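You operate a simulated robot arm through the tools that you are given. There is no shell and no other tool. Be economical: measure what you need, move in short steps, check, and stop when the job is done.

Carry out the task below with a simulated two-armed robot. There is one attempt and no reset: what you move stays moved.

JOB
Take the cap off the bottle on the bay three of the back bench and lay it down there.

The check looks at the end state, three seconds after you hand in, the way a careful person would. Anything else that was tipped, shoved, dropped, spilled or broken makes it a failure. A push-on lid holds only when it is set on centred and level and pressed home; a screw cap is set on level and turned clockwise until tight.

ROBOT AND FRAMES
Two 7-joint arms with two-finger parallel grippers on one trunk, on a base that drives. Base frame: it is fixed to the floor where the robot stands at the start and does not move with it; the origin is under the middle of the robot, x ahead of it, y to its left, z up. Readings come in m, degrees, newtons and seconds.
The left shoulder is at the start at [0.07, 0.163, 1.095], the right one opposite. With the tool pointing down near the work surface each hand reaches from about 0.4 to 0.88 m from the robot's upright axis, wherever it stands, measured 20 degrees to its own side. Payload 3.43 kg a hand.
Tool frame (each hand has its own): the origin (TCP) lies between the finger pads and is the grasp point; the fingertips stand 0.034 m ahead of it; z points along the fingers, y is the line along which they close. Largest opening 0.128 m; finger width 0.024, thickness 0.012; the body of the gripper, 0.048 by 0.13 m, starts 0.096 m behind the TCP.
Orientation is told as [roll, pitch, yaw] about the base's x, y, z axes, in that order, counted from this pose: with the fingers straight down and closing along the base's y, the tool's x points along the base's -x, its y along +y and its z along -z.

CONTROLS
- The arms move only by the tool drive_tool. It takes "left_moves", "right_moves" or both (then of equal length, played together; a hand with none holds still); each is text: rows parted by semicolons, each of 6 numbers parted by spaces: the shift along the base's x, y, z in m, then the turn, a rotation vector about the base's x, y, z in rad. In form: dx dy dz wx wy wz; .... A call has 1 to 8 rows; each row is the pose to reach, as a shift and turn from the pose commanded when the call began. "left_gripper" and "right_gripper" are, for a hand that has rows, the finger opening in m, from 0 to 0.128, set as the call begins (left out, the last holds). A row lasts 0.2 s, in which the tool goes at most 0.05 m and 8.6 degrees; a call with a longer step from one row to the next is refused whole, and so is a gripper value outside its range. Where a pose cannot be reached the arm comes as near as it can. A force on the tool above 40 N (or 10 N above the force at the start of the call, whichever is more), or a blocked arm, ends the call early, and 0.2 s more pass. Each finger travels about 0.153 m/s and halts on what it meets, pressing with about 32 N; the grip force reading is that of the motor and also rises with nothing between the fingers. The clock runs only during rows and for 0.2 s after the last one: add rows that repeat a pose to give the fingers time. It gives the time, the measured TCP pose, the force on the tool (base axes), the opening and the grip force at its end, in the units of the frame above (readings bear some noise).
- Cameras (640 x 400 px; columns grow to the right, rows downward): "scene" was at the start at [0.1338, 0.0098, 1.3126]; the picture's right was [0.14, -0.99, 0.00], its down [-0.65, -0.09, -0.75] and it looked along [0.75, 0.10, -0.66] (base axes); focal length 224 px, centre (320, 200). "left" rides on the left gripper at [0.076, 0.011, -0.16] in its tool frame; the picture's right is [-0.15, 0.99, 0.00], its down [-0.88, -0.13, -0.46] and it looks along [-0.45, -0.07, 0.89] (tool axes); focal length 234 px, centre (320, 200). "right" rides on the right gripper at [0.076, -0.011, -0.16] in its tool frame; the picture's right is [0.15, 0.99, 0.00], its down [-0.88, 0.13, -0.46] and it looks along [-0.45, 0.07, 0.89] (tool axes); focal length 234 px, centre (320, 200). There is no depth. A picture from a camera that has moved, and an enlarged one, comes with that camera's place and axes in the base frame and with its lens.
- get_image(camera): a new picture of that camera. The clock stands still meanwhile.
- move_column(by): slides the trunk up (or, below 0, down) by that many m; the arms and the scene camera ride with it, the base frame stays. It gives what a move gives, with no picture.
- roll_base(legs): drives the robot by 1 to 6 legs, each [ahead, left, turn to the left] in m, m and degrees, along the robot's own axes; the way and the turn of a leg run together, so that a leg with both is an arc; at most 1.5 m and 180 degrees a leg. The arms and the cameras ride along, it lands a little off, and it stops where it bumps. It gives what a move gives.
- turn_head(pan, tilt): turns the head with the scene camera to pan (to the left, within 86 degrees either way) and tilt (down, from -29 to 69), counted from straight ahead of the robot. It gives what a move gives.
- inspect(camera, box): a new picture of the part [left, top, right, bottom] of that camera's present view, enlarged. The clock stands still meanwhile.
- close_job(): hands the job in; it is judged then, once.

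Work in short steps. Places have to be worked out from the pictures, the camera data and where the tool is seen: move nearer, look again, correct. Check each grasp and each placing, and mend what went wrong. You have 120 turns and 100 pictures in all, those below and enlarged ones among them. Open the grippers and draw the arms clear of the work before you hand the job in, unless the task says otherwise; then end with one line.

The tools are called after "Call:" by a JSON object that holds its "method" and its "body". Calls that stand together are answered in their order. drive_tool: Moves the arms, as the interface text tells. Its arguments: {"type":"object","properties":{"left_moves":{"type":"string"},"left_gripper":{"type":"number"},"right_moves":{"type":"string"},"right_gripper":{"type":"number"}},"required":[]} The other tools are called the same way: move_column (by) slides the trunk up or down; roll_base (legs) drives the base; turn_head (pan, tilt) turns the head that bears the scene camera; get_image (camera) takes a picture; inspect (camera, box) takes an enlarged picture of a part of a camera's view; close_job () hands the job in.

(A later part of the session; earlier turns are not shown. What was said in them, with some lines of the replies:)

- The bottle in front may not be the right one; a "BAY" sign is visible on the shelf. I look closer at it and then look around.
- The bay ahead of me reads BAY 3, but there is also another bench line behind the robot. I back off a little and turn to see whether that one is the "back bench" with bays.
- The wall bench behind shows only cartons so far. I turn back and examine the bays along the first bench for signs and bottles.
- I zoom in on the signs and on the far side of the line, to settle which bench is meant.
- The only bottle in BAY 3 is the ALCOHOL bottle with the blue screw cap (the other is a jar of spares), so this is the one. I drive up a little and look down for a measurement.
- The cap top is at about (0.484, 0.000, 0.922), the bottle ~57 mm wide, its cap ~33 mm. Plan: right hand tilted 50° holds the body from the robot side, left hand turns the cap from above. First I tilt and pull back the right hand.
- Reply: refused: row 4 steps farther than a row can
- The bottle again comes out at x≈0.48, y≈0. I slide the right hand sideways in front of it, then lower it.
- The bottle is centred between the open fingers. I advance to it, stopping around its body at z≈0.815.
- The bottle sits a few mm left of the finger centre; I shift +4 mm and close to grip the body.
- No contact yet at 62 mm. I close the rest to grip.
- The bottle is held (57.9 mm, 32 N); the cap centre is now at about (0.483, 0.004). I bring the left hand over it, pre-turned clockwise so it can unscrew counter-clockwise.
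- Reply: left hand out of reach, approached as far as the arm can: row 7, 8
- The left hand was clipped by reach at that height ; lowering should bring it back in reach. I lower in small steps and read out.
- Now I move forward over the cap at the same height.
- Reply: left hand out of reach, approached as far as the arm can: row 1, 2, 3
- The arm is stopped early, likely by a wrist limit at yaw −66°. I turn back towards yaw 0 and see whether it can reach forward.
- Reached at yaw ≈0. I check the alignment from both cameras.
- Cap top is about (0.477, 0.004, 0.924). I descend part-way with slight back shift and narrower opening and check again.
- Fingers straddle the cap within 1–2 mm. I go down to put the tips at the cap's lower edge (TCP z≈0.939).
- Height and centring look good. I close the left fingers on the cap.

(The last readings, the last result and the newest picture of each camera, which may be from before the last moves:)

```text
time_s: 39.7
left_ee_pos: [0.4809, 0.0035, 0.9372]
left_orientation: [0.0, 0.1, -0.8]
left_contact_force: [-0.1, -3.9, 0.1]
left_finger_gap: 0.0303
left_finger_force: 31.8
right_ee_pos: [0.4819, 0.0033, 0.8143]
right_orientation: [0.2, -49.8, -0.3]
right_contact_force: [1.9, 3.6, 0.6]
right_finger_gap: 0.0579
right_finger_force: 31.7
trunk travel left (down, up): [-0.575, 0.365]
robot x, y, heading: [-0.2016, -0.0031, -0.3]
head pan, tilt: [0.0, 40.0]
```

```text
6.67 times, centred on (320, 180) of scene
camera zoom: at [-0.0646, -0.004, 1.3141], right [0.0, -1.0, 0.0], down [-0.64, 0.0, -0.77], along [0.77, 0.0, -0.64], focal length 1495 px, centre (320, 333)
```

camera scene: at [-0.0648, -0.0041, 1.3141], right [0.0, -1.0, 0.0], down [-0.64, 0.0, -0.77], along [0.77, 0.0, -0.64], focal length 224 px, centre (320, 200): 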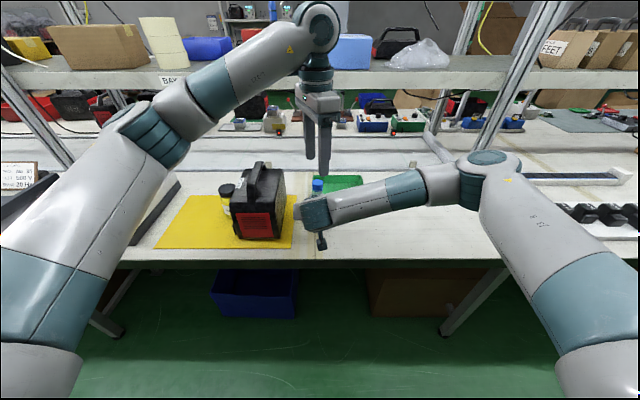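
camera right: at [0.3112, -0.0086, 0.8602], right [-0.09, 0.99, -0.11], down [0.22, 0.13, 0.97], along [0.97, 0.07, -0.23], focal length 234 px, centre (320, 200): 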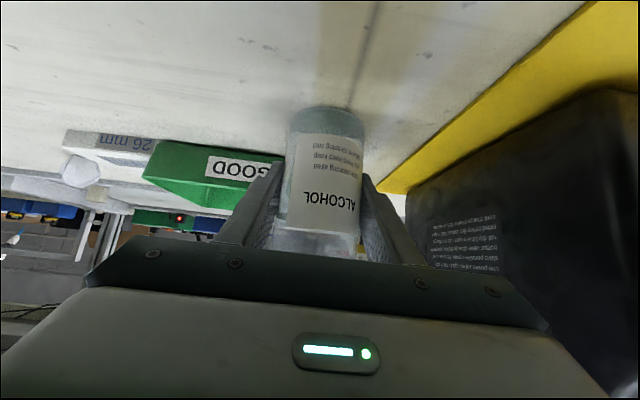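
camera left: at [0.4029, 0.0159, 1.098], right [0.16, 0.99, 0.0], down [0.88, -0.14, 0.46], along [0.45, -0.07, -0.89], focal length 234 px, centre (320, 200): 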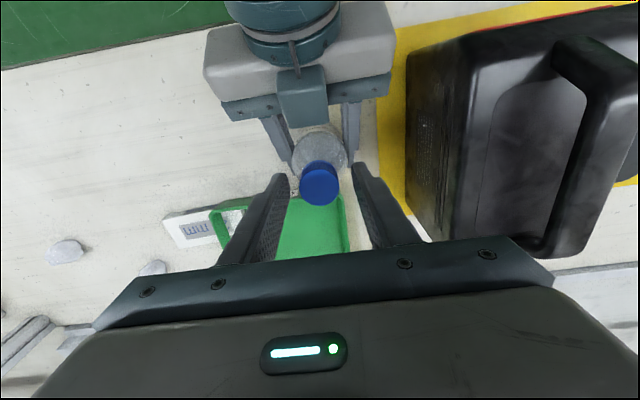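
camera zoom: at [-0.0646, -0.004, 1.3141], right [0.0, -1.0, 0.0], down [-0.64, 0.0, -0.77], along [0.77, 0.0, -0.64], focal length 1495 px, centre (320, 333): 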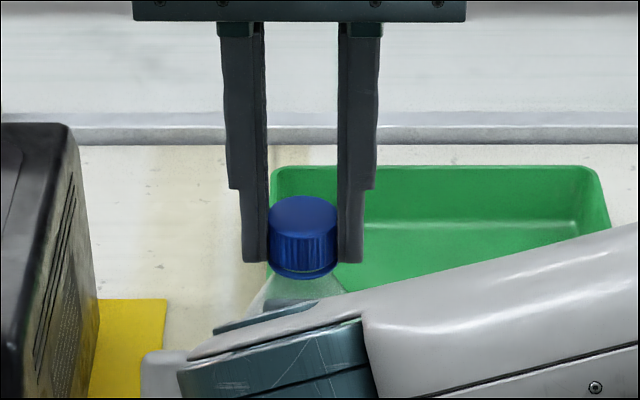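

The cap is gripped (30 mm, 32 N). I turn it counter-clockwise 64°.

Call:
{"method": "drive_tool", "body": {"left_moves": "0 0 0 0 0 0.14;0 0 0 0 0 0.28;0 0 0 0 0 0.42;0 0 0 0 0 0.56;0 0 0 0 0 0.7;0 0 0.0005 0 0 0.84;0 0 0.0005 0 0 0.98;0 0 0.0005 0 0 1.12"}}

Call:
{"method": "inspect", "body": {"camera": "scene", "box": [280, 150, 360, 210]}}

Call:
{"method": "get_image", "body": {"camera": "right"}}

```text
time_s: 41.5
left_ee_pos: [0.4801, 0.0035, 0.9398]
left_orientation: [0.0, 0.1, 63.5]
left_contact_force: [-1.1, -10.3, -0.1]
left_finger_gap: 0.0303
left_finger_force: 31.9
right_ee_pos: [0.4823, 0.0038, 0.8163]
right_orientation: [0.3, -49.8, -0.3]
right_contact_force: [2.0, 9.6, 0.8]
right_finger_gap: 0.0579
right_finger_force: 32.1
trunk travel left (down, up): [-0.575, 0.365]
robot x, y, heading: [-0.1965, -0.0023, -0.2]
head pan, tilt: [0.0, 40.0]
```

```text
6.67 times, centred on (320, 180) of scene
camera zoom: at [-0.0646, -0.0041, 1.3141], right [0.0, -1.0, 0.0], down [-0.64, 0.0, -0.77], along [0.77, 0.0, -0.64], focal length 1495 px, centre (320, 333)
```

zoom: 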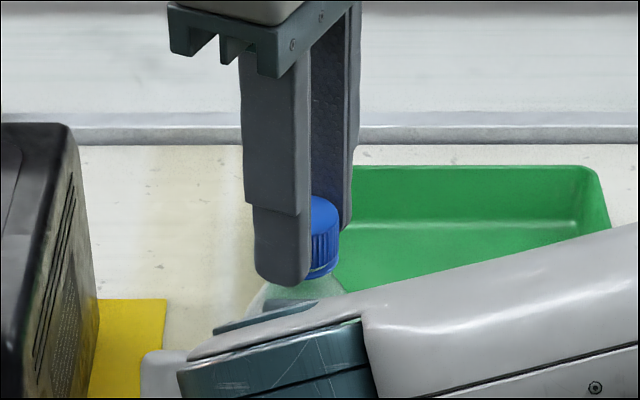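

```text
59 pictures are left
camera right: at [0.3111, -0.0087, 0.8602], right [-0.09, 0.99, -0.11], down [0.22, 0.13, 0.97], along [0.97, 0.07, -0.23], focal length 234 px, centre (320, 200)
```

right: 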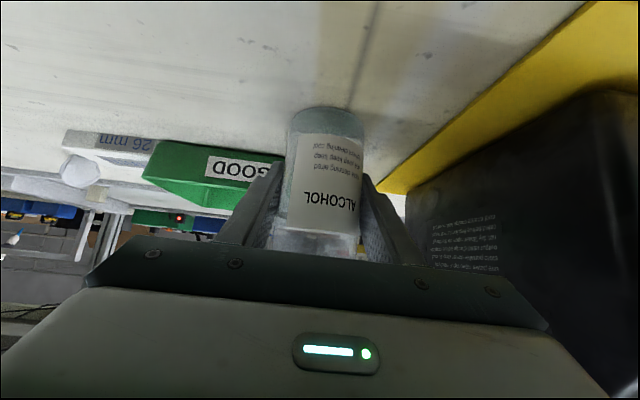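

The hand turned freely to 63° and the bottle stayed still in the right hand. I continue turning, easing 1 mm toward −y because of the side load.

Call:
{"method": "drive_tool", "body": {"left_moves": "0 -0.001 0 0 0 0.14;0 -0.001 0 0 0 0.28;0 -0.001 0.0003 0 0 0.42;0 -0.001 0.0003 0 0 0.56;0 -0.001 0.0005 0 0 0.7;0 -0.001 0.0005 0 0 0.84;0 -0.001 0.0008 0 0 0.98;0 -0.001 0.0008 0 0 1.12"}}

Call:
{"method": "inspect", "body": {"camera": "scene", "box": [280, 150, 360, 210]}}

```text
time_s: 43.3
left_ee_pos: [0.4809, 0.0028, 0.94]
left_orientation: [0.0, 0.0, 127.8]
left_contact_force: [9.3, -1.0, -0.3]
left_finger_gap: 0.0305
left_finger_force: 32.4
right_ee_pos: [0.4817, 0.0037, 0.8161]
right_orientation: [0.3, -49.8, -0.2]
right_contact_force: [-9.9, 2.4, 2.1]
right_finger_gap: 0.0579
right_finger_force: 32.4
trunk travel left (down, up): [-0.575, 0.365]
robot x, y, heading: [-0.2005, -0.0011, -0.1]
head pan, tilt: [0.0, 40.0]
```

```text
6.67 times, centred on (320, 180) of scene
camera zoom: at [-0.065, -0.004, 1.3142], right [0.0, -1.0, 0.0], down [-0.64, 0.0, -0.77], along [0.77, 0.0, -0.64], focal length 1495 px, centre (320, 333)
```

zoom: 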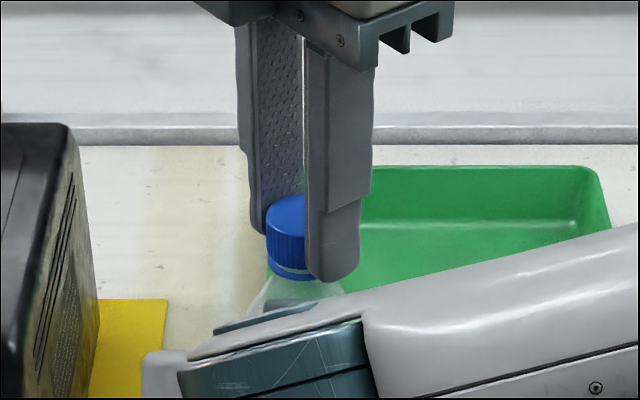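

Good, yaw 128° and still going. I continue another 64°, easing 1 mm to +x.

Call:
{"method": "drive_tool", "body": {"left_moves": "0.001 0 0 0 0 0.14;0.001 0 0 0 0 0.28;0.001 0 0.0003 0 0 0.42;0.001 0 0.0003 0 0 0.56;0.001 0 0.0005 0 0 0.7;0.001 0 0.0005 0 0 0.84;0.001 0 0.0008 0 0 0.98;0.001 0 0.0008 0 0 1.12"}}

Call:
{"method": "inspect", "body": {"camera": "scene", "box": [280, 150, 360, 210]}}

```text
time_s: 45.1
left_ee_pos: [0.4816, 0.0026, 0.9412]
left_orientation: [-0.1, 0.1, -168.1]
left_contact_force: [3.7, 6.4, -0.1]
left_finger_gap: 0.0302
left_finger_force: 31.8
right_ee_pos: [0.4821, 0.0019, 0.8152]
right_orientation: [0.3, -50.0, -0.4]
right_contact_force: [-5.5, -6.9, 1.6]
right_finger_gap: 0.0577
right_finger_force: 32.0
trunk travel left (down, up): [-0.575, 0.365]
robot x, y, heading: [-0.199, -0.0029, -0.3]
head pan, tilt: [0.0, 40.0]
```

```text
6.67 times, centred on (320, 180) of scene
camera zoom: at [-0.0649, -0.0041, 1.3141], right [0.0, -1.0, 0.0], down [-0.64, 0.0, -0.77], along [0.77, 0.0, -0.64], focal length 1495 px, centre (320, 333)
```

zoom: 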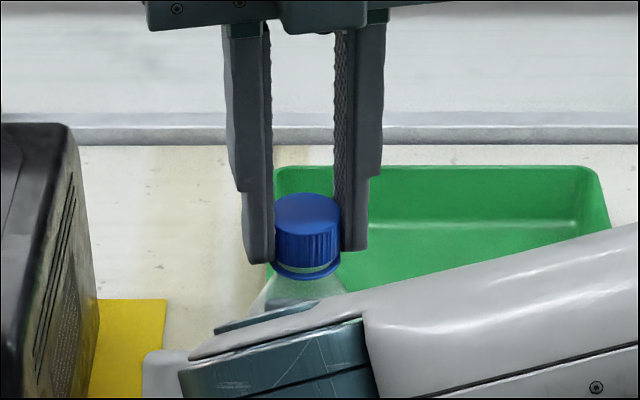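

The cap is visibly rising off its collar. I continue another 64°.

Call:
{"method": "drive_tool", "body": {"left_moves": "0 0.001 0 0 0 0.14;0 0.001 0.0003 0 0 0.28;0 0.001 0.0005 0 0 0.42;0 0.001 0.0005 0 0 0.56;0 0.001 0.0008 0 0 0.7;0 0.001 0.0008 0 0 0.84;0 0.001 0.001 0 0 0.98;0 0.001 0.001 0 0 1.12"}}

Call:
{"method": "inspect", "body": {"camera": "scene", "box": [280, 150, 360, 210]}}

```text
time_s: 46.9
left_ee_pos: [0.4808, 0.0029, 0.942]
left_orientation: [-0.1, 0.0, -104.1]
left_contact_force: [-5.8, 4.9, 0.0]
left_finger_gap: 0.0303
left_finger_force: 32.4
right_ee_pos: [0.4825, 0.0028, 0.8147]
right_orientation: [0.3, -49.9, -0.4]
right_contact_force: [6.2, -5.3, 0.1]
right_finger_gap: 0.0577
right_finger_force: 32.5
trunk travel left (down, up): [-0.575, 0.365]
robot x, y, heading: [-0.2002, 0.0001, -0.1]
head pan, tilt: [0.0, 40.0]
```

```text
6.67 times, centred on (320, 180) of scene
camera zoom: at [-0.0645, -0.0041, 1.3141], right [0.0, -1.0, 0.0], down [-0.64, 0.0, -0.77], along [0.77, 0.0, -0.64], focal length 1495 px, centre (320, 333)
```

zoom: 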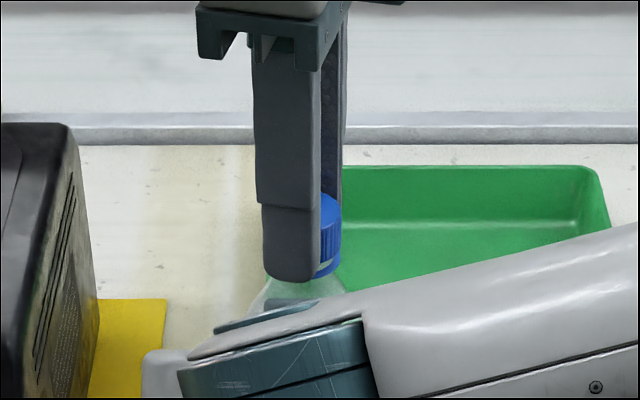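

No limit met at 256°. I keep on turning.

Call:
{"method": "drive_tool", "body": {"left_moves": "0 0 0 0 0 0.14;0 0 0.0003 0 0 0.28;0 0 0.0005 0 0 0.42;0 0 0.0005 0 0 0.56;0 0 0.0008 0 0 0.7;0 0 0.0008 0 0 0.84;0 0 0.001 0 0 0.98;0 0 0.001 0 0 1.12"}}

Call:
{"method": "inspect", "body": {"camera": "scene", "box": [280, 150, 360, 210]}}

```text
time_s: 48.7
left_ee_pos: [0.4939, 0.0035, 0.9481]
left_orientation: [-0.8, 0.0, -44.7]
left_contact_force: [-0.7, -26.6, 9.2]
left_finger_gap: 0.0301
left_finger_force: 31.9
left hand out of reach, approached as far as the arm can: row 8
right_ee_pos: [0.4819, 0.0054, 0.8145]
right_orientation: [0.3, -49.7, -0.1]
right_contact_force: [1.2, 25.5, -12.2]
right_finger_gap: 0.068
right_finger_force: 32.5
trunk travel left (down, up): [-0.575, 0.365]
robot x, y, heading: [-0.1986, 0.0017, -0.3]
head pan, tilt: [0.0, 40.0]
```

```text
6.67 times, centred on (320, 180) of scene
camera zoom: at [-0.0635, -0.0035, 1.314], right [0.0, -1.0, 0.0], down [-0.64, 0.0, -0.77], along [0.77, 0.0, -0.64], focal length 1495 px, centre (320, 333)
```

zoom: 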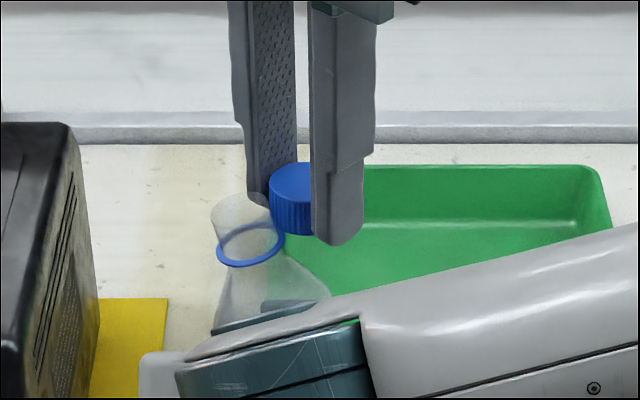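

The cap came free on the last steps, but the arm lurched at its limit and is now leaning the bottle neck to the left. I ease the left hand gently toward −y to let the right grip straighten the bottle.

Call:
{"method": "drive_tool", "body": {"left_moves": "0 -0.005 0 0 0 0;0 -0.01 0 0 0 0;0 -0.01 0 0 0 0"}}

Call:
{"method": "inspect", "body": {"camera": "scene", "box": [270, 145, 370, 220]}}

Call:
{"method": "get_image", "body": {"camera": "right"}}

```text
time_s: 49.5
left_ee_pos: [0.4931, -0.0038, 0.947]
left_orientation: [-0.7, 0.2, -44.6]
left_contact_force: [3.7, -6.9, 2.7]
left_finger_gap: 0.0302
left_finger_force: 32.3
right_ee_pos: [0.4841, 0.0024, 0.8158]
right_orientation: [0.3, -49.9, -0.5]
right_contact_force: [-3.6, 6.3, -3.7]
right_finger_gap: 0.0661
right_finger_force: 32.1
trunk travel left (down, up): [-0.575, 0.365]
robot x, y, heading: [-0.2011, -0.0044, -0.4]
head pan, tilt: [0.0, 40.0]
```

```text
5.33 times, centred on (320, 182) of scene
camera zoom: at [-0.0646, -0.0041, 1.3141], right [0.0, -1.0, 0.0], down [-0.64, 0.0, -0.77], along [0.77, 0.0, -0.64], focal length 1196 px, centre (320, 293)
```

zoom: 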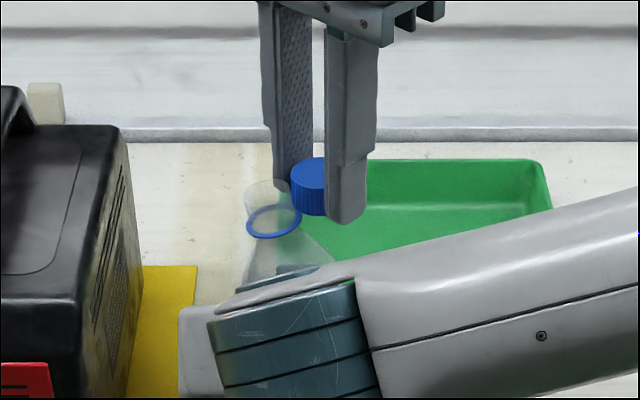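

```text
53 pictures are left
camera right: at [0.3117, -0.0092, 0.8604], right [-0.09, 0.99, -0.11], down [0.22, 0.13, 0.97], along [0.97, 0.06, -0.23], focal length 234 px, centre (320, 200)
```

right: 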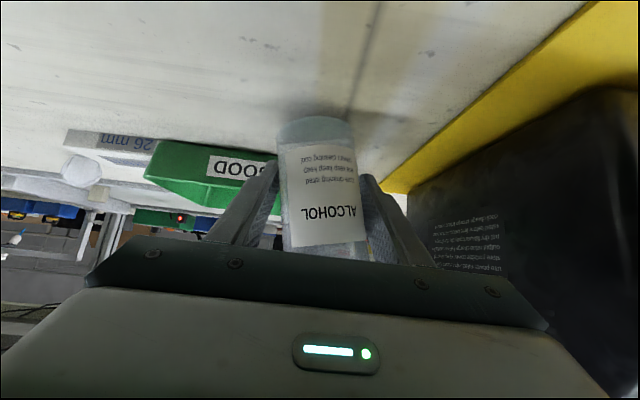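

The bottle follows and straightens. I continue −y.

Call:
{"method": "drive_tool", "body": {"left_moves": "0 -0.008 0.0 0 0 0;0 -0.016 0.0 0 0 0;0 -0.025 0 0 0 0;0 -0.025 0 0 0 0"}}

Call:
{"method": "inspect", "body": {"camera": "scene", "box": [270, 145, 370, 220]}}

Call:
{"method": "get_image", "body": {"camera": "right"}}

```text
time_s: 50.5
left_ee_pos: [0.4943, -0.0288, 0.9471]
left_orientation: [-0.9, 0.1, -45.0]
left_contact_force: [0.6, -0.8, -0.9]
left_finger_gap: 0.0301
left_finger_force: 32.3
right_ee_pos: [0.482, 0.0034, 0.8164]
right_orientation: [0.3, -49.7, -0.4]
right_contact_force: [0.6, -0.1, -1.5]
right_finger_gap: 0.0595
right_finger_force: 32.2
trunk travel left (down, up): [-0.575, 0.365]
robot x, y, heading: [-0.2059, -0.0031, -0.3]
head pan, tilt: [0.0, 40.0]
```

```text
5.33 times, centred on (320, 182) of scene
camera zoom: at [-0.0645, -0.0038, 1.3141], right [0.0, -1.0, 0.0], down [-0.64, 0.0, -0.77], along [0.77, 0.0, -0.64], focal length 1196 px, centre (320, 293)
```

zoom: 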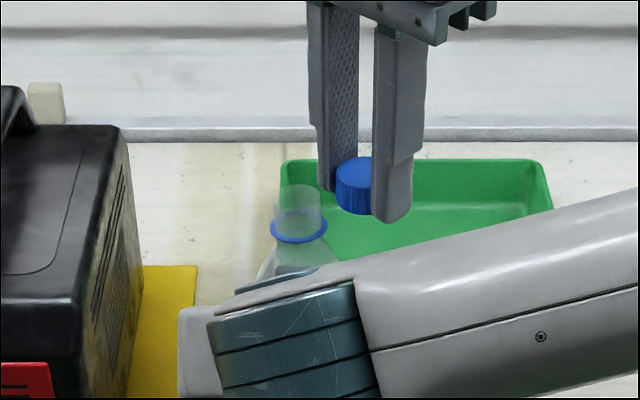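

```text
51 pictures are left
camera right: at [0.3114, -0.0087, 0.8601], right [-0.09, 0.99, -0.11], down [0.22, 0.13, 0.97], along [0.97, 0.06, -0.23], focal length 234 px, centre (320, 200)
```

right: 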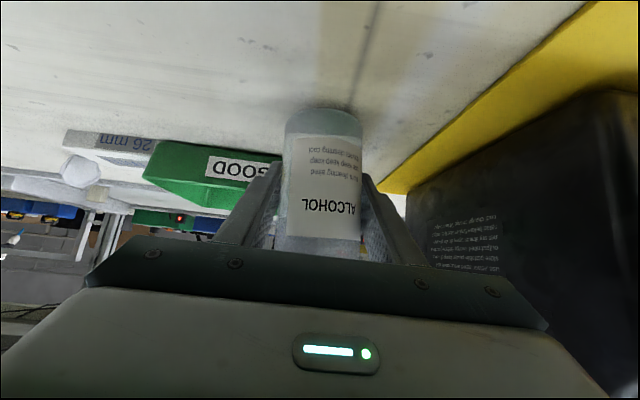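

The bottle is nearly upright again and the left hand with the cap is free of it. I raise the left hand clear and unwind it partly.

Call:
{"method": "drive_tool", "body": {"left_moves": "0 -0.01 0.03 0 0 0;0 -0.01 0.06 0 0 -0.1;0 -0.01 0.09 0 0 -0.24;0 -0.01 0.1 0 0 -0.38;0 -0.01 0.1 0 0 -0.52;0 -0.01 0.1 0 0 -0.66;0 -0.01 0.1 0 0 -0.8"}}

Call:
{"method": "inspect", "body": {"camera": "scene", "box": [270, 145, 370, 220]}}

Call:
{"method": "get_image", "body": {"camera": "left"}}

```text
time_s: 52.1
left_ee_pos: [0.4944, -0.0392, 1.0476]
left_orientation: [-0.6, 0.1, -90.6]
left_contact_force: [-0.4, 0.7, 0.0]
left_finger_gap: 0.0301
left_finger_force: 32.5
right_ee_pos: [0.4825, 0.0021, 0.8148]
right_orientation: [0.3, -49.8, -0.3]
right_contact_force: [-0.8, 0.1, -1.9]
right_finger_gap: 0.0595
right_finger_force: 32.3
trunk travel left (down, up): [-0.575, 0.365]
robot x, y, heading: [-0.2004, -0.0034, -0.2]
head pan, tilt: [0.0, 40.0]
```

```text
5.33 times, centred on (320, 182) of scene
camera zoom: at [-0.0642, -0.0039, 1.3141], right [0.0, -1.0, 0.0], down [-0.64, 0.0, -0.77], along [0.77, 0.0, -0.64], focal length 1196 px, centre (320, 293)
```

zoom: 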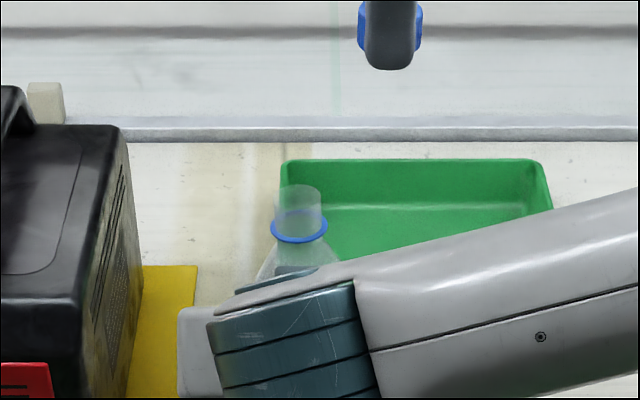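

```text
49 pictures are left
camera left: at [0.5064, 0.0361, 1.2073], right [0.99, -0.16, -0.01], down [-0.13, -0.88, 0.46], along [-0.08, -0.45, -0.89], focal length 234 px, centre (320, 200)
```

left: 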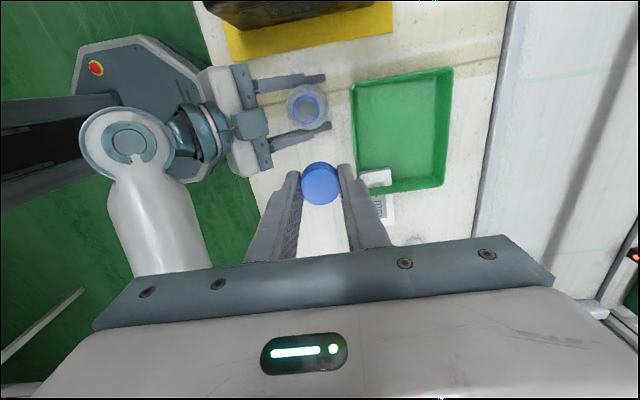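

The right hand now seems to carry a little bottle weight (−1.9 N). I lower it 2 mm and read the contact.

Call:
{"method": "drive_tool", "body": {"right_moves": "0 0 -0.001 0 0 0;0 0 -0.002 0 0 0;0 0 -0.002 0 0 0"}}

Call:
{"method": "inspect", "body": {"camera": "right", "box": [240, 80, 420, 260]}}

```text
time_s: 52.9
left_ee_pos: [0.4933, -0.0393, 1.0484]
left_orientation: [-0.6, 0.1, -90.6]
left_contact_force: [0.7, -0.3, -0.5]
left_finger_gap: 0.0302
left_finger_force: 31.8
right_ee_pos: [0.482, 0.0029, 0.8143]
right_orientation: [0.3, -50.0, -0.4]
right_contact_force: [1.5, -0.6, 1.5]
right_finger_gap: 0.0592
right_finger_force: 32.2
trunk travel left (down, up): [-0.575, 0.365]
robot x, y, heading: [-0.1993, -0.0003, -0.2]
head pan, tilt: [0.0, 40.0]
```

```text
2.22 times, centred on (330, 170) of right
camera zoom: at [0.3114, -0.0089, 0.8584], right [-0.09, 0.99, -0.11], down [0.22, 0.13, 0.97], along [0.97, 0.06, -0.23], focal length 520 px, centre (298, 267)
```

zoom: 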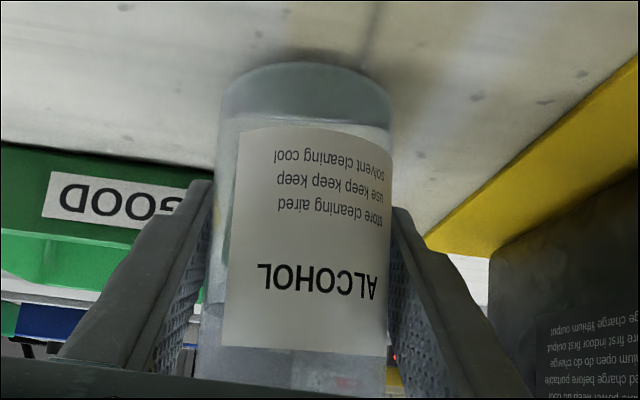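

Force flipped to +1.5 N and the gap shrank: base touching bench. I lower 2 mm more to seat it.

Call:
{"method": "drive_tool", "body": {"right_moves": "0 0 -0.001 0 0 0;0 0 -0.002 0 0 0;0 0 -0.002 0 0 0"}}

```text
time_s: 53.7
left_ee_pos: [0.4919, -0.0407, 1.0498]
left_orientation: [-0.7, 0.2, -90.6]
left_contact_force: [1.0, 0.9, -0.5]
left_finger_gap: 0.0303
left_finger_force: 32.1
right_ee_pos: [0.4833, 0.0031, 0.8133]
right_orientation: [0.3, -50.0, -0.3]
right_contact_force: [-1.0, -3.9, 9.2]
right_finger_gap: 0.0587
right_finger_force: 32.1
trunk travel left (down, up): [-0.575, 0.365]
robot x, y, heading: [-0.199, 0.0017, -0.2]
head pan, tilt: [0.0, 40.0]
```

Base is pressed on the bench (9 N, gap 58.7). I release in a small stage first and check it stands.

Call:
{"method": "drive_tool", "body": {"right_moves": "0 0 0.001 0 0 0;0 0 0.001 0 0 0", "right_gripper": 0.066}}

Call:
{"method": "inspect", "body": {"camera": "right", "box": [240, 80, 420, 260]}}

Call:
{"method": "inspect", "body": {"camera": "left", "box": [240, 40, 400, 200]}}

```text
time_s: 54.3
left_ee_pos: [0.4933, -0.0391, 1.0491]
left_orientation: [-0.7, 0.1, -90.4]
left_contact_force: [0.5, 0.0, 0.1]
left_finger_gap: 0.0303
left_finger_force: 31.8
right_ee_pos: [0.4823, 0.0044, 0.8122]
right_orientation: [0.3, -49.8, -0.3]
right_contact_force: [0.0, -0.3, 0.0]
right_finger_gap: 0.0661
right_finger_force: 0.1
trunk travel left (down, up): [-0.575, 0.365]
robot x, y, heading: [-0.2023, 0.0013, -0.2]
head pan, tilt: [0.0, 40.0]
```

```text
2.22 times, centred on (330, 170) of right
camera zoom: at [0.311, -0.0085, 0.857], right [-0.09, 0.99, -0.11], down [0.22, 0.13, 0.97], along [0.97, 0.07, -0.23], focal length 520 px, centre (298, 267)
```

zoom: 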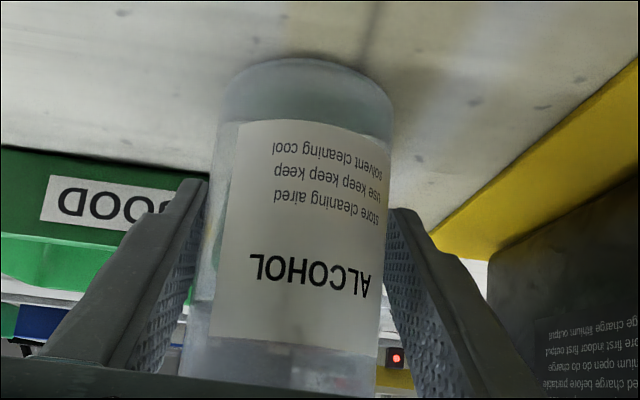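

```text
2.50 times, centred on (320, 120) of left
camera zoom: at [0.5057, 0.0358, 1.2076], right [0.99, -0.15, -0.01], down [-0.13, -0.88, 0.46], along [-0.08, -0.45, -0.89], focal length 585 px, centre (320, 400)
```

zoom: 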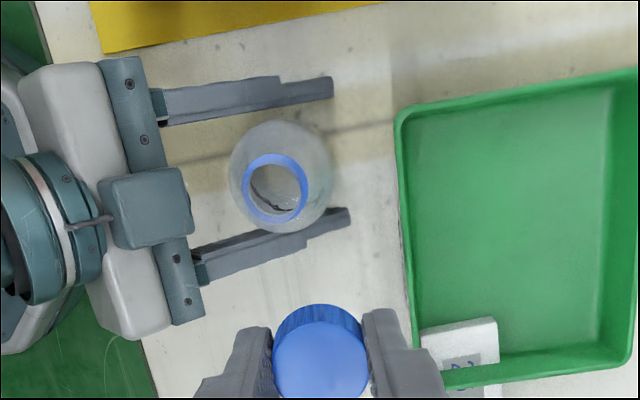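

The bottle stands by itself and the force is zero. I open fully and draw the right hand straight back along its approach path.

Call:
{"method": "drive_tool", "body": {"right_moves": "0 0 0 0 0 0;0 0 0 0 0 0;-0.035 0 0.025 0 0 0;-0.07 0 0.05 0 0 0;-0.105 0 0.075 0 0 0;-0.137 0 0.1 0 0 0", "right_gripper": 0.095}}

Call:
{"method": "get_image", "body": {"camera": "right"}}

Call:
{"method": "inspect", "body": {"camera": "left", "box": [240, 40, 400, 200]}}

```text
time_s: 55.7
left_ee_pos: [0.4918, -0.0377, 1.0481]
left_orientation: [-0.7, 0.2, -90.5]
left_contact_force: [-0.4, -0.6, -0.5]
left_finger_gap: 0.0301
left_finger_force: 31.6
right_ee_pos: [0.3443, 0.0021, 0.9135]
right_orientation: [0.2, -49.8, -0.3]
right_contact_force: [-0.9, 0.7, 0.8]
right_finger_gap: 0.095
right_finger_force: 0.1
trunk travel left (down, up): [-0.575, 0.365]
robot x, y, heading: [-0.2, 0.0032, -0.0]
head pan, tilt: [0.0, 40.0]
```

```text
45 pictures are left
camera right: at [0.1731, -0.0092, 0.9578], right [-0.09, 0.99, -0.11], down [0.22, 0.13, 0.97], along [0.97, 0.06, -0.23], focal length 234 px, centre (320, 200)
```

right: 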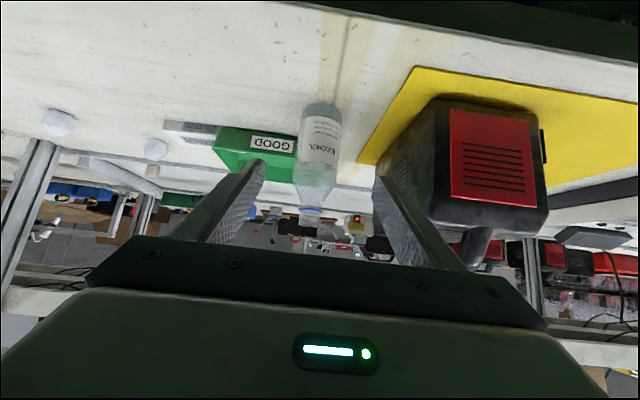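

```text
2.50 times, centred on (320, 120) of left
camera zoom: at [0.5047, 0.036, 1.2082], right [0.99, -0.15, -0.01], down [-0.13, -0.88, 0.46], along [-0.08, -0.45, -0.89], focal length 585 px, centre (320, 400)
```

zoom: 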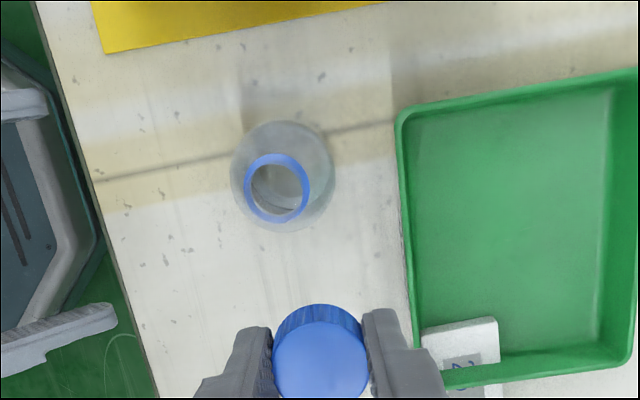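

The bottle stands upright, uncapped and the bench is dry. I swing the right hand out to the right to clear the space.

Call:
{"method": "drive_tool", "body": {"right_moves": "-0.03 -0.02 0.01 0 0 0;-0.04 -0.065 0.02 0 0 0;-0.04 -0.11 0.03 0 0 0;-0.04 -0.155 0.04 0 0 0;-0.04 -0.2 0.04 0 0 0;-0.04 -0.245 0.04 0 0 0;-0.04 -0.29 0.04 0 0 0;-0.04 -0.335 0.04 0 0 0"}}

Call:
{"method": "drive_tool", "body": {"left_moves": "0 -0.015 0 0 0 -0.14;0 -0.03 0 0 0 -0.28;0 -0.045 0 0 0 -0.42;-0.01 -0.06 0 0 0 -0.56;-0.02 -0.07 0 0 0 -0.7;-0.03 -0.08 0 0 0 -0.84;-0.04 -0.08 0 0 0 -0.98;-0.05 -0.08 0 0 0 -1.12"}}

Call:
{"method": "get_image", "body": {"camera": "scene"}}

Call:
{"method": "get_image", "body": {"camera": "left"}}

```text
time_s: 57.5
left_ee_pos: [0.4917, -0.0402, 1.0503]
left_orientation: [-0.6, 0.2, -90.5]
left_contact_force: [0.0, 0.1, -0.7]
left_finger_gap: 0.0303
left_finger_force: 32.5
right_ee_pos: [0.3431, -0.347, 0.9527]
right_orientation: [0.4, -49.9, -0.3]
right_contact_force: [0.0, -1.2, -0.8]
right_finger_gap: 0.0951
right_finger_force: 0.2
right hand out of reach, approached as far as the arm can: row 3, 4, 5, 6, 7, 8
trunk travel left (down, up): [-0.575, 0.365]
robot x, y, heading: [-0.1966, 0.0007, -0.2]
head pan, tilt: [0.0, 40.0]
```

```text
time_s: 59.3
left_ee_pos: [0.4432, -0.1194, 1.0479]
left_orientation: [-0.5, 0.1, -154.8]
left_contact_force: [0.2, -0.4, -0.1]
left_finger_gap: 0.0304
left_finger_force: 32.1
right_ee_pos: [0.3435, -0.3446, 0.9524]
right_orientation: [0.4, -49.8, -0.4]
right_contact_force: [0.3, 0.2, -0.3]
right_finger_gap: 0.0949
right_finger_force: 0.1
trunk travel left (down, up): [-0.575, 0.365]
robot x, y, heading: [-0.2007, -0.0014, -0.2]
head pan, tilt: [0.0, 40.0]
```

```text
43 pictures are left
camera scene: at [-0.0649, -0.0043, 1.3141], right [0.0, -1.0, 0.0], down [-0.64, 0.0, -0.77], along [0.77, 0.0, -0.64], focal length 224 px, centre (320, 200)
```

scene: 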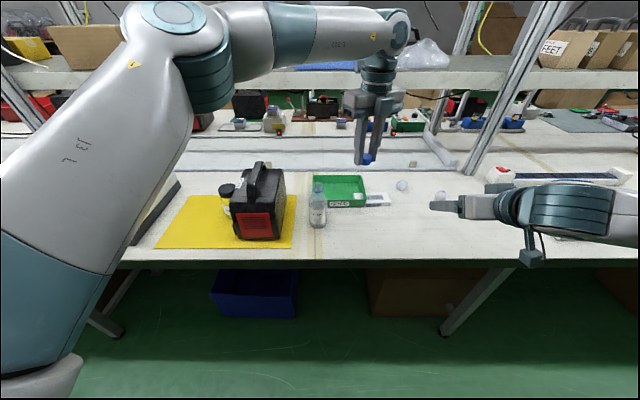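

```text
42 pictures are left
camera left: at [0.516, -0.0997, 1.2074], right [0.29, -0.96, -0.01], down [-0.85, -0.26, 0.46], along [-0.44, -0.12, -0.89], focal length 234 px, centre (320, 200)
```

left: 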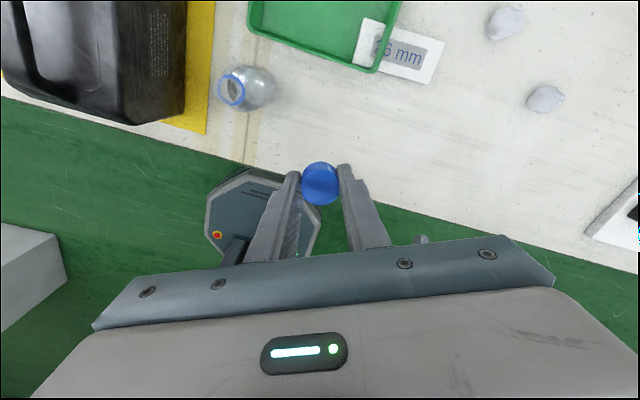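

The cap hangs over free bench at (0.443, −0.119), clear of bottle and tray. I descend to z≈0.84.

Call:
{"method": "drive_tool", "body": {"left_moves": "0 0 -0.04 0 0 0;0 0 -0.08 0 0 0;0 0 -0.12 0 0 0;0 0 -0.16 0 0 0;0 0 -0.205 0 0 0"}}

Call:
{"method": "get_image", "body": {"camera": "left"}}

Call:
{"method": "inspect", "body": {"camera": "scene", "box": [280, 150, 440, 250]}}

```text
time_s: 60.5
left_ee_pos: [0.4428, -0.1201, 0.8411]
left_orientation: [-0.7, 0.2, -154.6]
left_contact_force: [0.6, -0.2, -0.4]
left_finger_gap: 0.0303
left_finger_force: 32.1
right_ee_pos: [0.344, -0.3452, 0.952]
right_orientation: [0.2, -49.8, -0.3]
right_contact_force: [-0.6, -0.4, -0.4]
right_finger_gap: 0.0948
right_finger_force: 0.1
trunk travel left (down, up): [-0.575, 0.365]
robot x, y, heading: [-0.1994, -0.0035, -0.1]
head pan, tilt: [0.0, 40.0]
```

```text
41 pictures are left
camera left: at [0.5168, -0.0989, 1.0015], right [0.29, -0.96, -0.01], down [-0.85, -0.26, 0.46], along [-0.44, -0.12, -0.89], focal length 234 px, centre (320, 200)
```

left: 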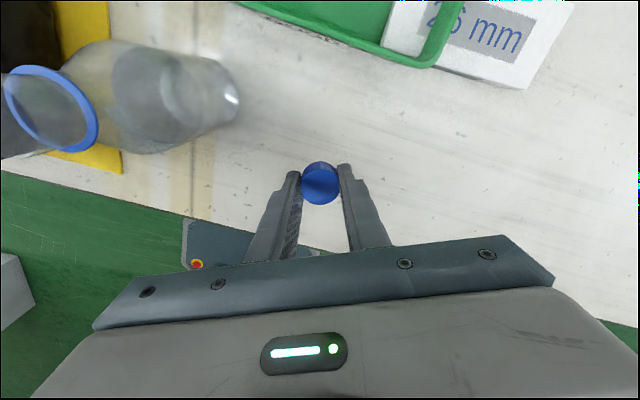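

```text
4.00 times, centred on (360, 200) of scene
camera zoom: at [-0.0637, -0.0043, 1.3141], right [0.0, -1.0, 0.0], down [-0.64, 0.0, -0.77], along [0.77, 0.0, -0.64], focal length 897 px, centre (160, 200)
```

zoom: 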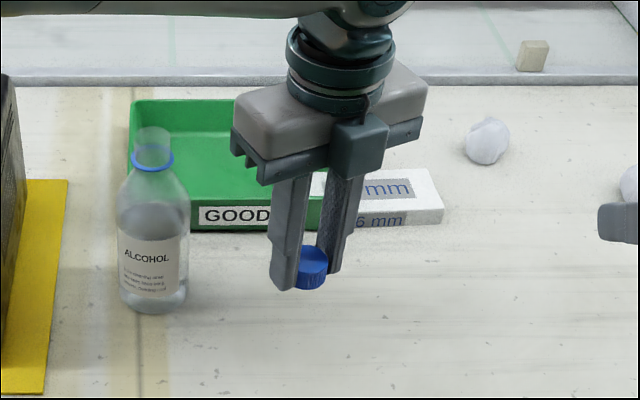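

Everything is clear. I creep down to near contact.

Call:
{"method": "drive_tool", "body": {"left_moves": "0 0 -0.02 0 0 0;0 0 -0.034 0 0 0;0 0 -0.037 0 0 0;0 0 -0.039 0 0 0;0 0 -0.041 0 0 0"}}

Call:
{"method": "inspect", "body": {"camera": "scene", "box": [320, 190, 400, 240]}}

```text
time_s: 61.7
left_ee_pos: [0.4433, -0.1195, 0.8021]
left_orientation: [-0.6, 0.0, -154.7]
left_contact_force: [0.1, 0.7, 0.6]
left_finger_gap: 0.0302
left_finger_force: 31.8
right_ee_pos: [0.3436, -0.3455, 0.9525]
right_orientation: [0.3, -49.7, -0.4]
right_contact_force: [0.2, 0.1, 0.0]
right_finger_gap: 0.0953
right_finger_force: 0.0
trunk travel left (down, up): [-0.575, 0.365]
robot x, y, heading: [-0.1975, -0.0003, -0.3]
head pan, tilt: [0.0, 40.0]
```

```text
8.00 times, centred on (360, 215) of scene
camera zoom: at [-0.0648, -0.0042, 1.3141], right [0.0, -1.0, 0.0], down [-0.64, 0.0, -0.77], along [0.77, 0.0, -0.64], focal length 1794 px, centre (0, 80)
```

zoom: 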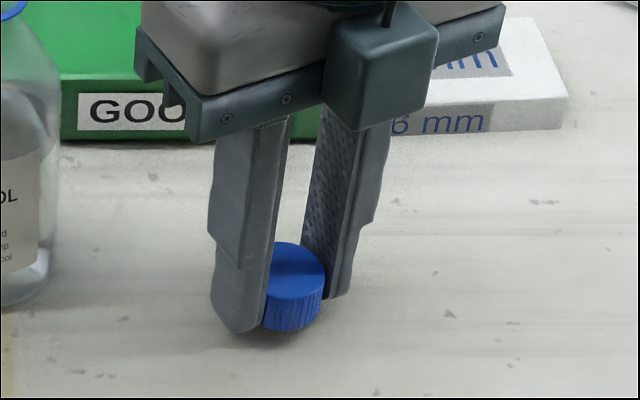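

Still a small gap below. I lower in 1.5 mm steps until contact shows.

Call:
{"method": "drive_tool", "body": {"left_moves": "0 0 -0.0015 0 0 0;0 0 -0.003 0 0 0;0 0 -0.003 0 0 0"}}

Call:
{"method": "drive_tool", "body": {"left_moves": "0 0 -0.001 0 0 0;0 0 -0.002 0 0 0;0 0 -0.002 0 0 0"}}

Call:
{"method": "inspect", "body": {"camera": "scene", "box": [320, 190, 400, 240]}}

```text
time_s: 62.5
left_ee_pos: [0.4429, -0.1188, 0.7988]
left_orientation: [-0.7, 0.1, -154.5]
left_contact_force: [0.5, -0.2, -0.4]
left_finger_gap: 0.0302
left_finger_force: 31.8
right_ee_pos: [0.3438, -0.3442, 0.953]
right_orientation: [0.3, -49.8, -0.4]
right_contact_force: [-0.8, 0.9, 0.2]
right_finger_gap: 0.0953
right_finger_force: 0.0
trunk travel left (down, up): [-0.575, 0.365]
robot x, y, heading: [-0.1996, -0.0014, -0.2]
head pan, tilt: [0.0, 40.0]
```

```text
time_s: 63.3
left_ee_pos: [0.443, -0.1182, 0.7974]
left_orientation: [-0.6, 0.1, -154.6]
left_contact_force: [0.8, 0.2, 0.3]
left_finger_gap: 0.0304
left_finger_force: 32.4
right_ee_pos: [0.3424, -0.3457, 0.9532]
right_orientation: [0.3, -49.8, -0.4]
right_contact_force: [-1.3, 0.0, -0.2]
right_finger_gap: 0.0951
right_finger_force: 0.1
trunk travel left (down, up): [-0.575, 0.365]
robot x, y, heading: [-0.2002, -0.0004, -0.1]
head pan, tilt: [0.0, 40.0]
```

```text
8.00 times, centred on (360, 215) of scene
camera zoom: at [-0.0648, -0.0043, 1.3141], right [0.0, -1.0, 0.0], down [-0.64, 0.0, -0.77], along [0.77, 0.0, -0.64], focal length 1794 px, centre (0, 80)
```

zoom: 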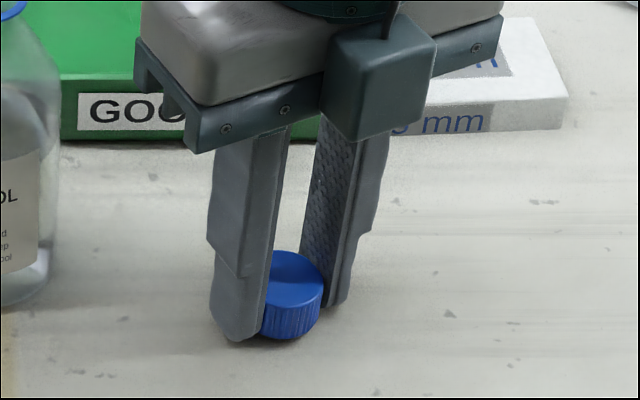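

No contact yet; I go down 3 mm more in small steps.

Call:
{"method": "drive_tool", "body": {"left_moves": "0 0 -0.001 0 0 0;0 0 -0.002 0 0 0;0 0 -0.002 0 0 0"}}

Call:
{"method": "drive_tool", "body": {"left_moves": "0 0 -0.0005 0 0 0;0 0 -0.0015 0 0 0;0 0 -0.0015 0 0 0"}}

```text
time_s: 64.1
left_ee_pos: [0.4436, -0.1187, 0.7952]
left_orientation: [-0.6, 0.1, -154.6]
left_contact_force: [-0.9, -0.9, -0.8]
left_finger_gap: 0.0303
left_finger_force: 31.8
right_ee_pos: [0.3434, -0.3451, 0.9521]
right_orientation: [0.3, -49.8, -0.5]
right_contact_force: [-0.6, -0.3, 0.6]
right_finger_gap: 0.0951
right_finger_force: 0.0
trunk travel left (down, up): [-0.575, 0.365]
robot x, y, heading: [-0.1978, -0.0001, -0.1]
head pan, tilt: [0.0, 40.0]
```

```text
time_s: 64.9
left_ee_pos: [0.4433, -0.1183, 0.7943]
left_orientation: [-0.5, 0.1, -154.7]
left_contact_force: [-0.6, -0.2, 3.1]
left_finger_gap: 0.0302
left_finger_force: 32.2
right_ee_pos: [0.3433, -0.345, 0.9527]
right_orientation: [0.3, -49.9, -0.4]
right_contact_force: [-0.2, 0.8, 0.0]
right_finger_gap: 0.0949
right_finger_force: 0.0
trunk travel left (down, up): [-0.575, 0.365]
robot x, y, heading: [-0.2002, 0.0004, -0.1]
head pan, tilt: [0.0, 40.0]
```

Contact (+3 N). I release the cap, wait, and lift straight up.

Call:
{"method": "drive_tool", "body": {"left_moves": "0 0 0.0005 0 0 0;0 0 0.0005 0 0 0;0 0 0.0005 0 0 0;0 0 0.02 0 0 0;0 0 0.06 0 0 0;0 0 0.1 0 0 0;0 0 0.14 0 0 0;0 0 0.18 0 0 0", "left_gripper": 0.06}}

Call:
{"method": "inspect", "body": {"camera": "scene", "box": [280, 150, 440, 250]}}

```text
time_s: 66.7
left_ee_pos: [0.4432, -0.1201, 0.974]
left_orientation: [-0.6, 0.1, -154.8]
left_contact_force: [-0.7, 0.0, 0.2]
left_finger_gap: 0.06
left_finger_force: 0.0
right_ee_pos: [0.3432, -0.3452, 0.9536]
right_orientation: [0.3, -49.9, -0.4]
right_contact_force: [0.3, -0.3, -0.7]
right_finger_gap: 0.0951
right_finger_force: 0.1
trunk travel left (down, up): [-0.575, 0.365]
robot x, y, heading: [-0.2024, 0.001, -0.2]
head pan, tilt: [0.0, 40.0]
```

```text
4.00 times, centred on (360, 200) of scene
camera zoom: at [-0.0655, -0.0044, 1.3142], right [0.0, -1.0, 0.0], down [-0.64, 0.0, -0.77], along [0.77, 0.0, -0.64], focal length 897 px, centre (160, 200)
```

zoom: 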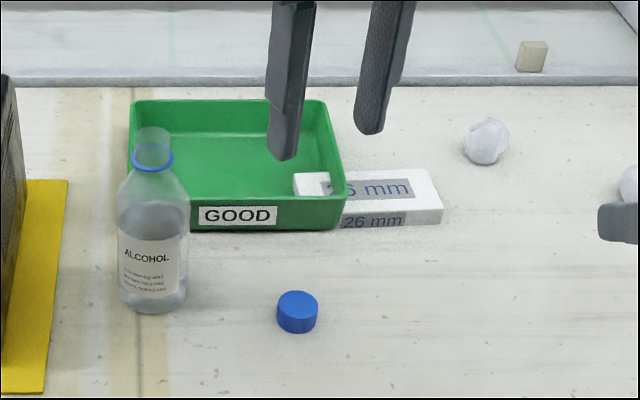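

The cap lies on the bench and the bottle stands upright. I raise the left hand and roll the base back to clear the work.

Call:
{"method": "drive_tool", "body": {"left_moves": "0 0 0.04 0 0 0;0 0 0.08 0 0 0;0 0 0.1 0 0 0"}}

Call:
{"method": "roll_base", "body": {"legs": [[-0.3, 0, 0]]}}

Call:
{"method": "get_image", "body": {"camera": "scene"}}

```text
time_s: 67.5
left_ee_pos: [0.4434, -0.1192, 1.0757]
left_orientation: [-0.6, 0.1, -154.7]
left_contact_force: [0.5, -0.4, 0.9]
left_finger_gap: 0.0599
left_finger_force: 0.1
right_ee_pos: [0.3426, -0.346, 0.9521]
right_orientation: [0.4, -49.8, -0.4]
right_contact_force: [-0.8, 0.0, -1.0]
right_finger_gap: 0.095
right_finger_force: 0.1
trunk travel left (down, up): [-0.575, 0.365]
robot x, y, heading: [-0.2037, -0.004, 0.1]
head pan, tilt: [0.0, 40.0]
```

```text
time_s: 69.5
left_ee_pos: [0.1446, -0.1204, 1.0738]
left_orientation: [-0.5, 0.1, -154.7]
left_contact_force: [-0.3, -0.3, 0.6]
left_finger_gap: 0.0599
left_finger_force: 0.0
right_ee_pos: [0.0452, -0.3453, 0.9527]
right_orientation: [0.3, -49.8, -0.5]
right_contact_force: [-0.3, 0.0, -0.6]
right_finger_gap: 0.095
right_finger_force: 0.0
trunk travel left (down, up): [-0.575, 0.365]
robot x, y, heading: [-0.4978, -0.0001, -0.5]
head pan, tilt: [0.0, 40.0]
```

```text
36 pictures are left
camera scene: at [-0.3633, -0.0032, 1.3142], right [-0.01, -1.0, 0.0], down [-0.64, 0.0, -0.77], along [0.77, 0.0, -0.64], focal length 224 px, centre (320, 200)
```

scene: 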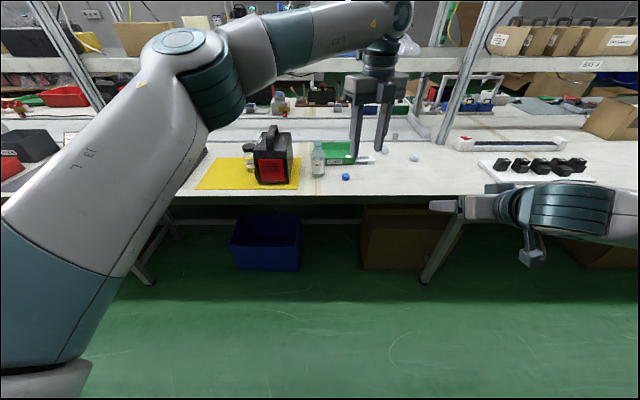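

The bottle is upright and open, the cap lies on the bench in BAY 3, and both hands are clear. I hand in.

Call:
{"method": "close_job", "body": {}}

```text
The job is handed in.
```

The alcohol bottle at BAY 3 is uncapped and standing upright, and its cap lies on the bench beside it; the bottle leaned briefly when the cap came free, but nothing spilled that I could see.
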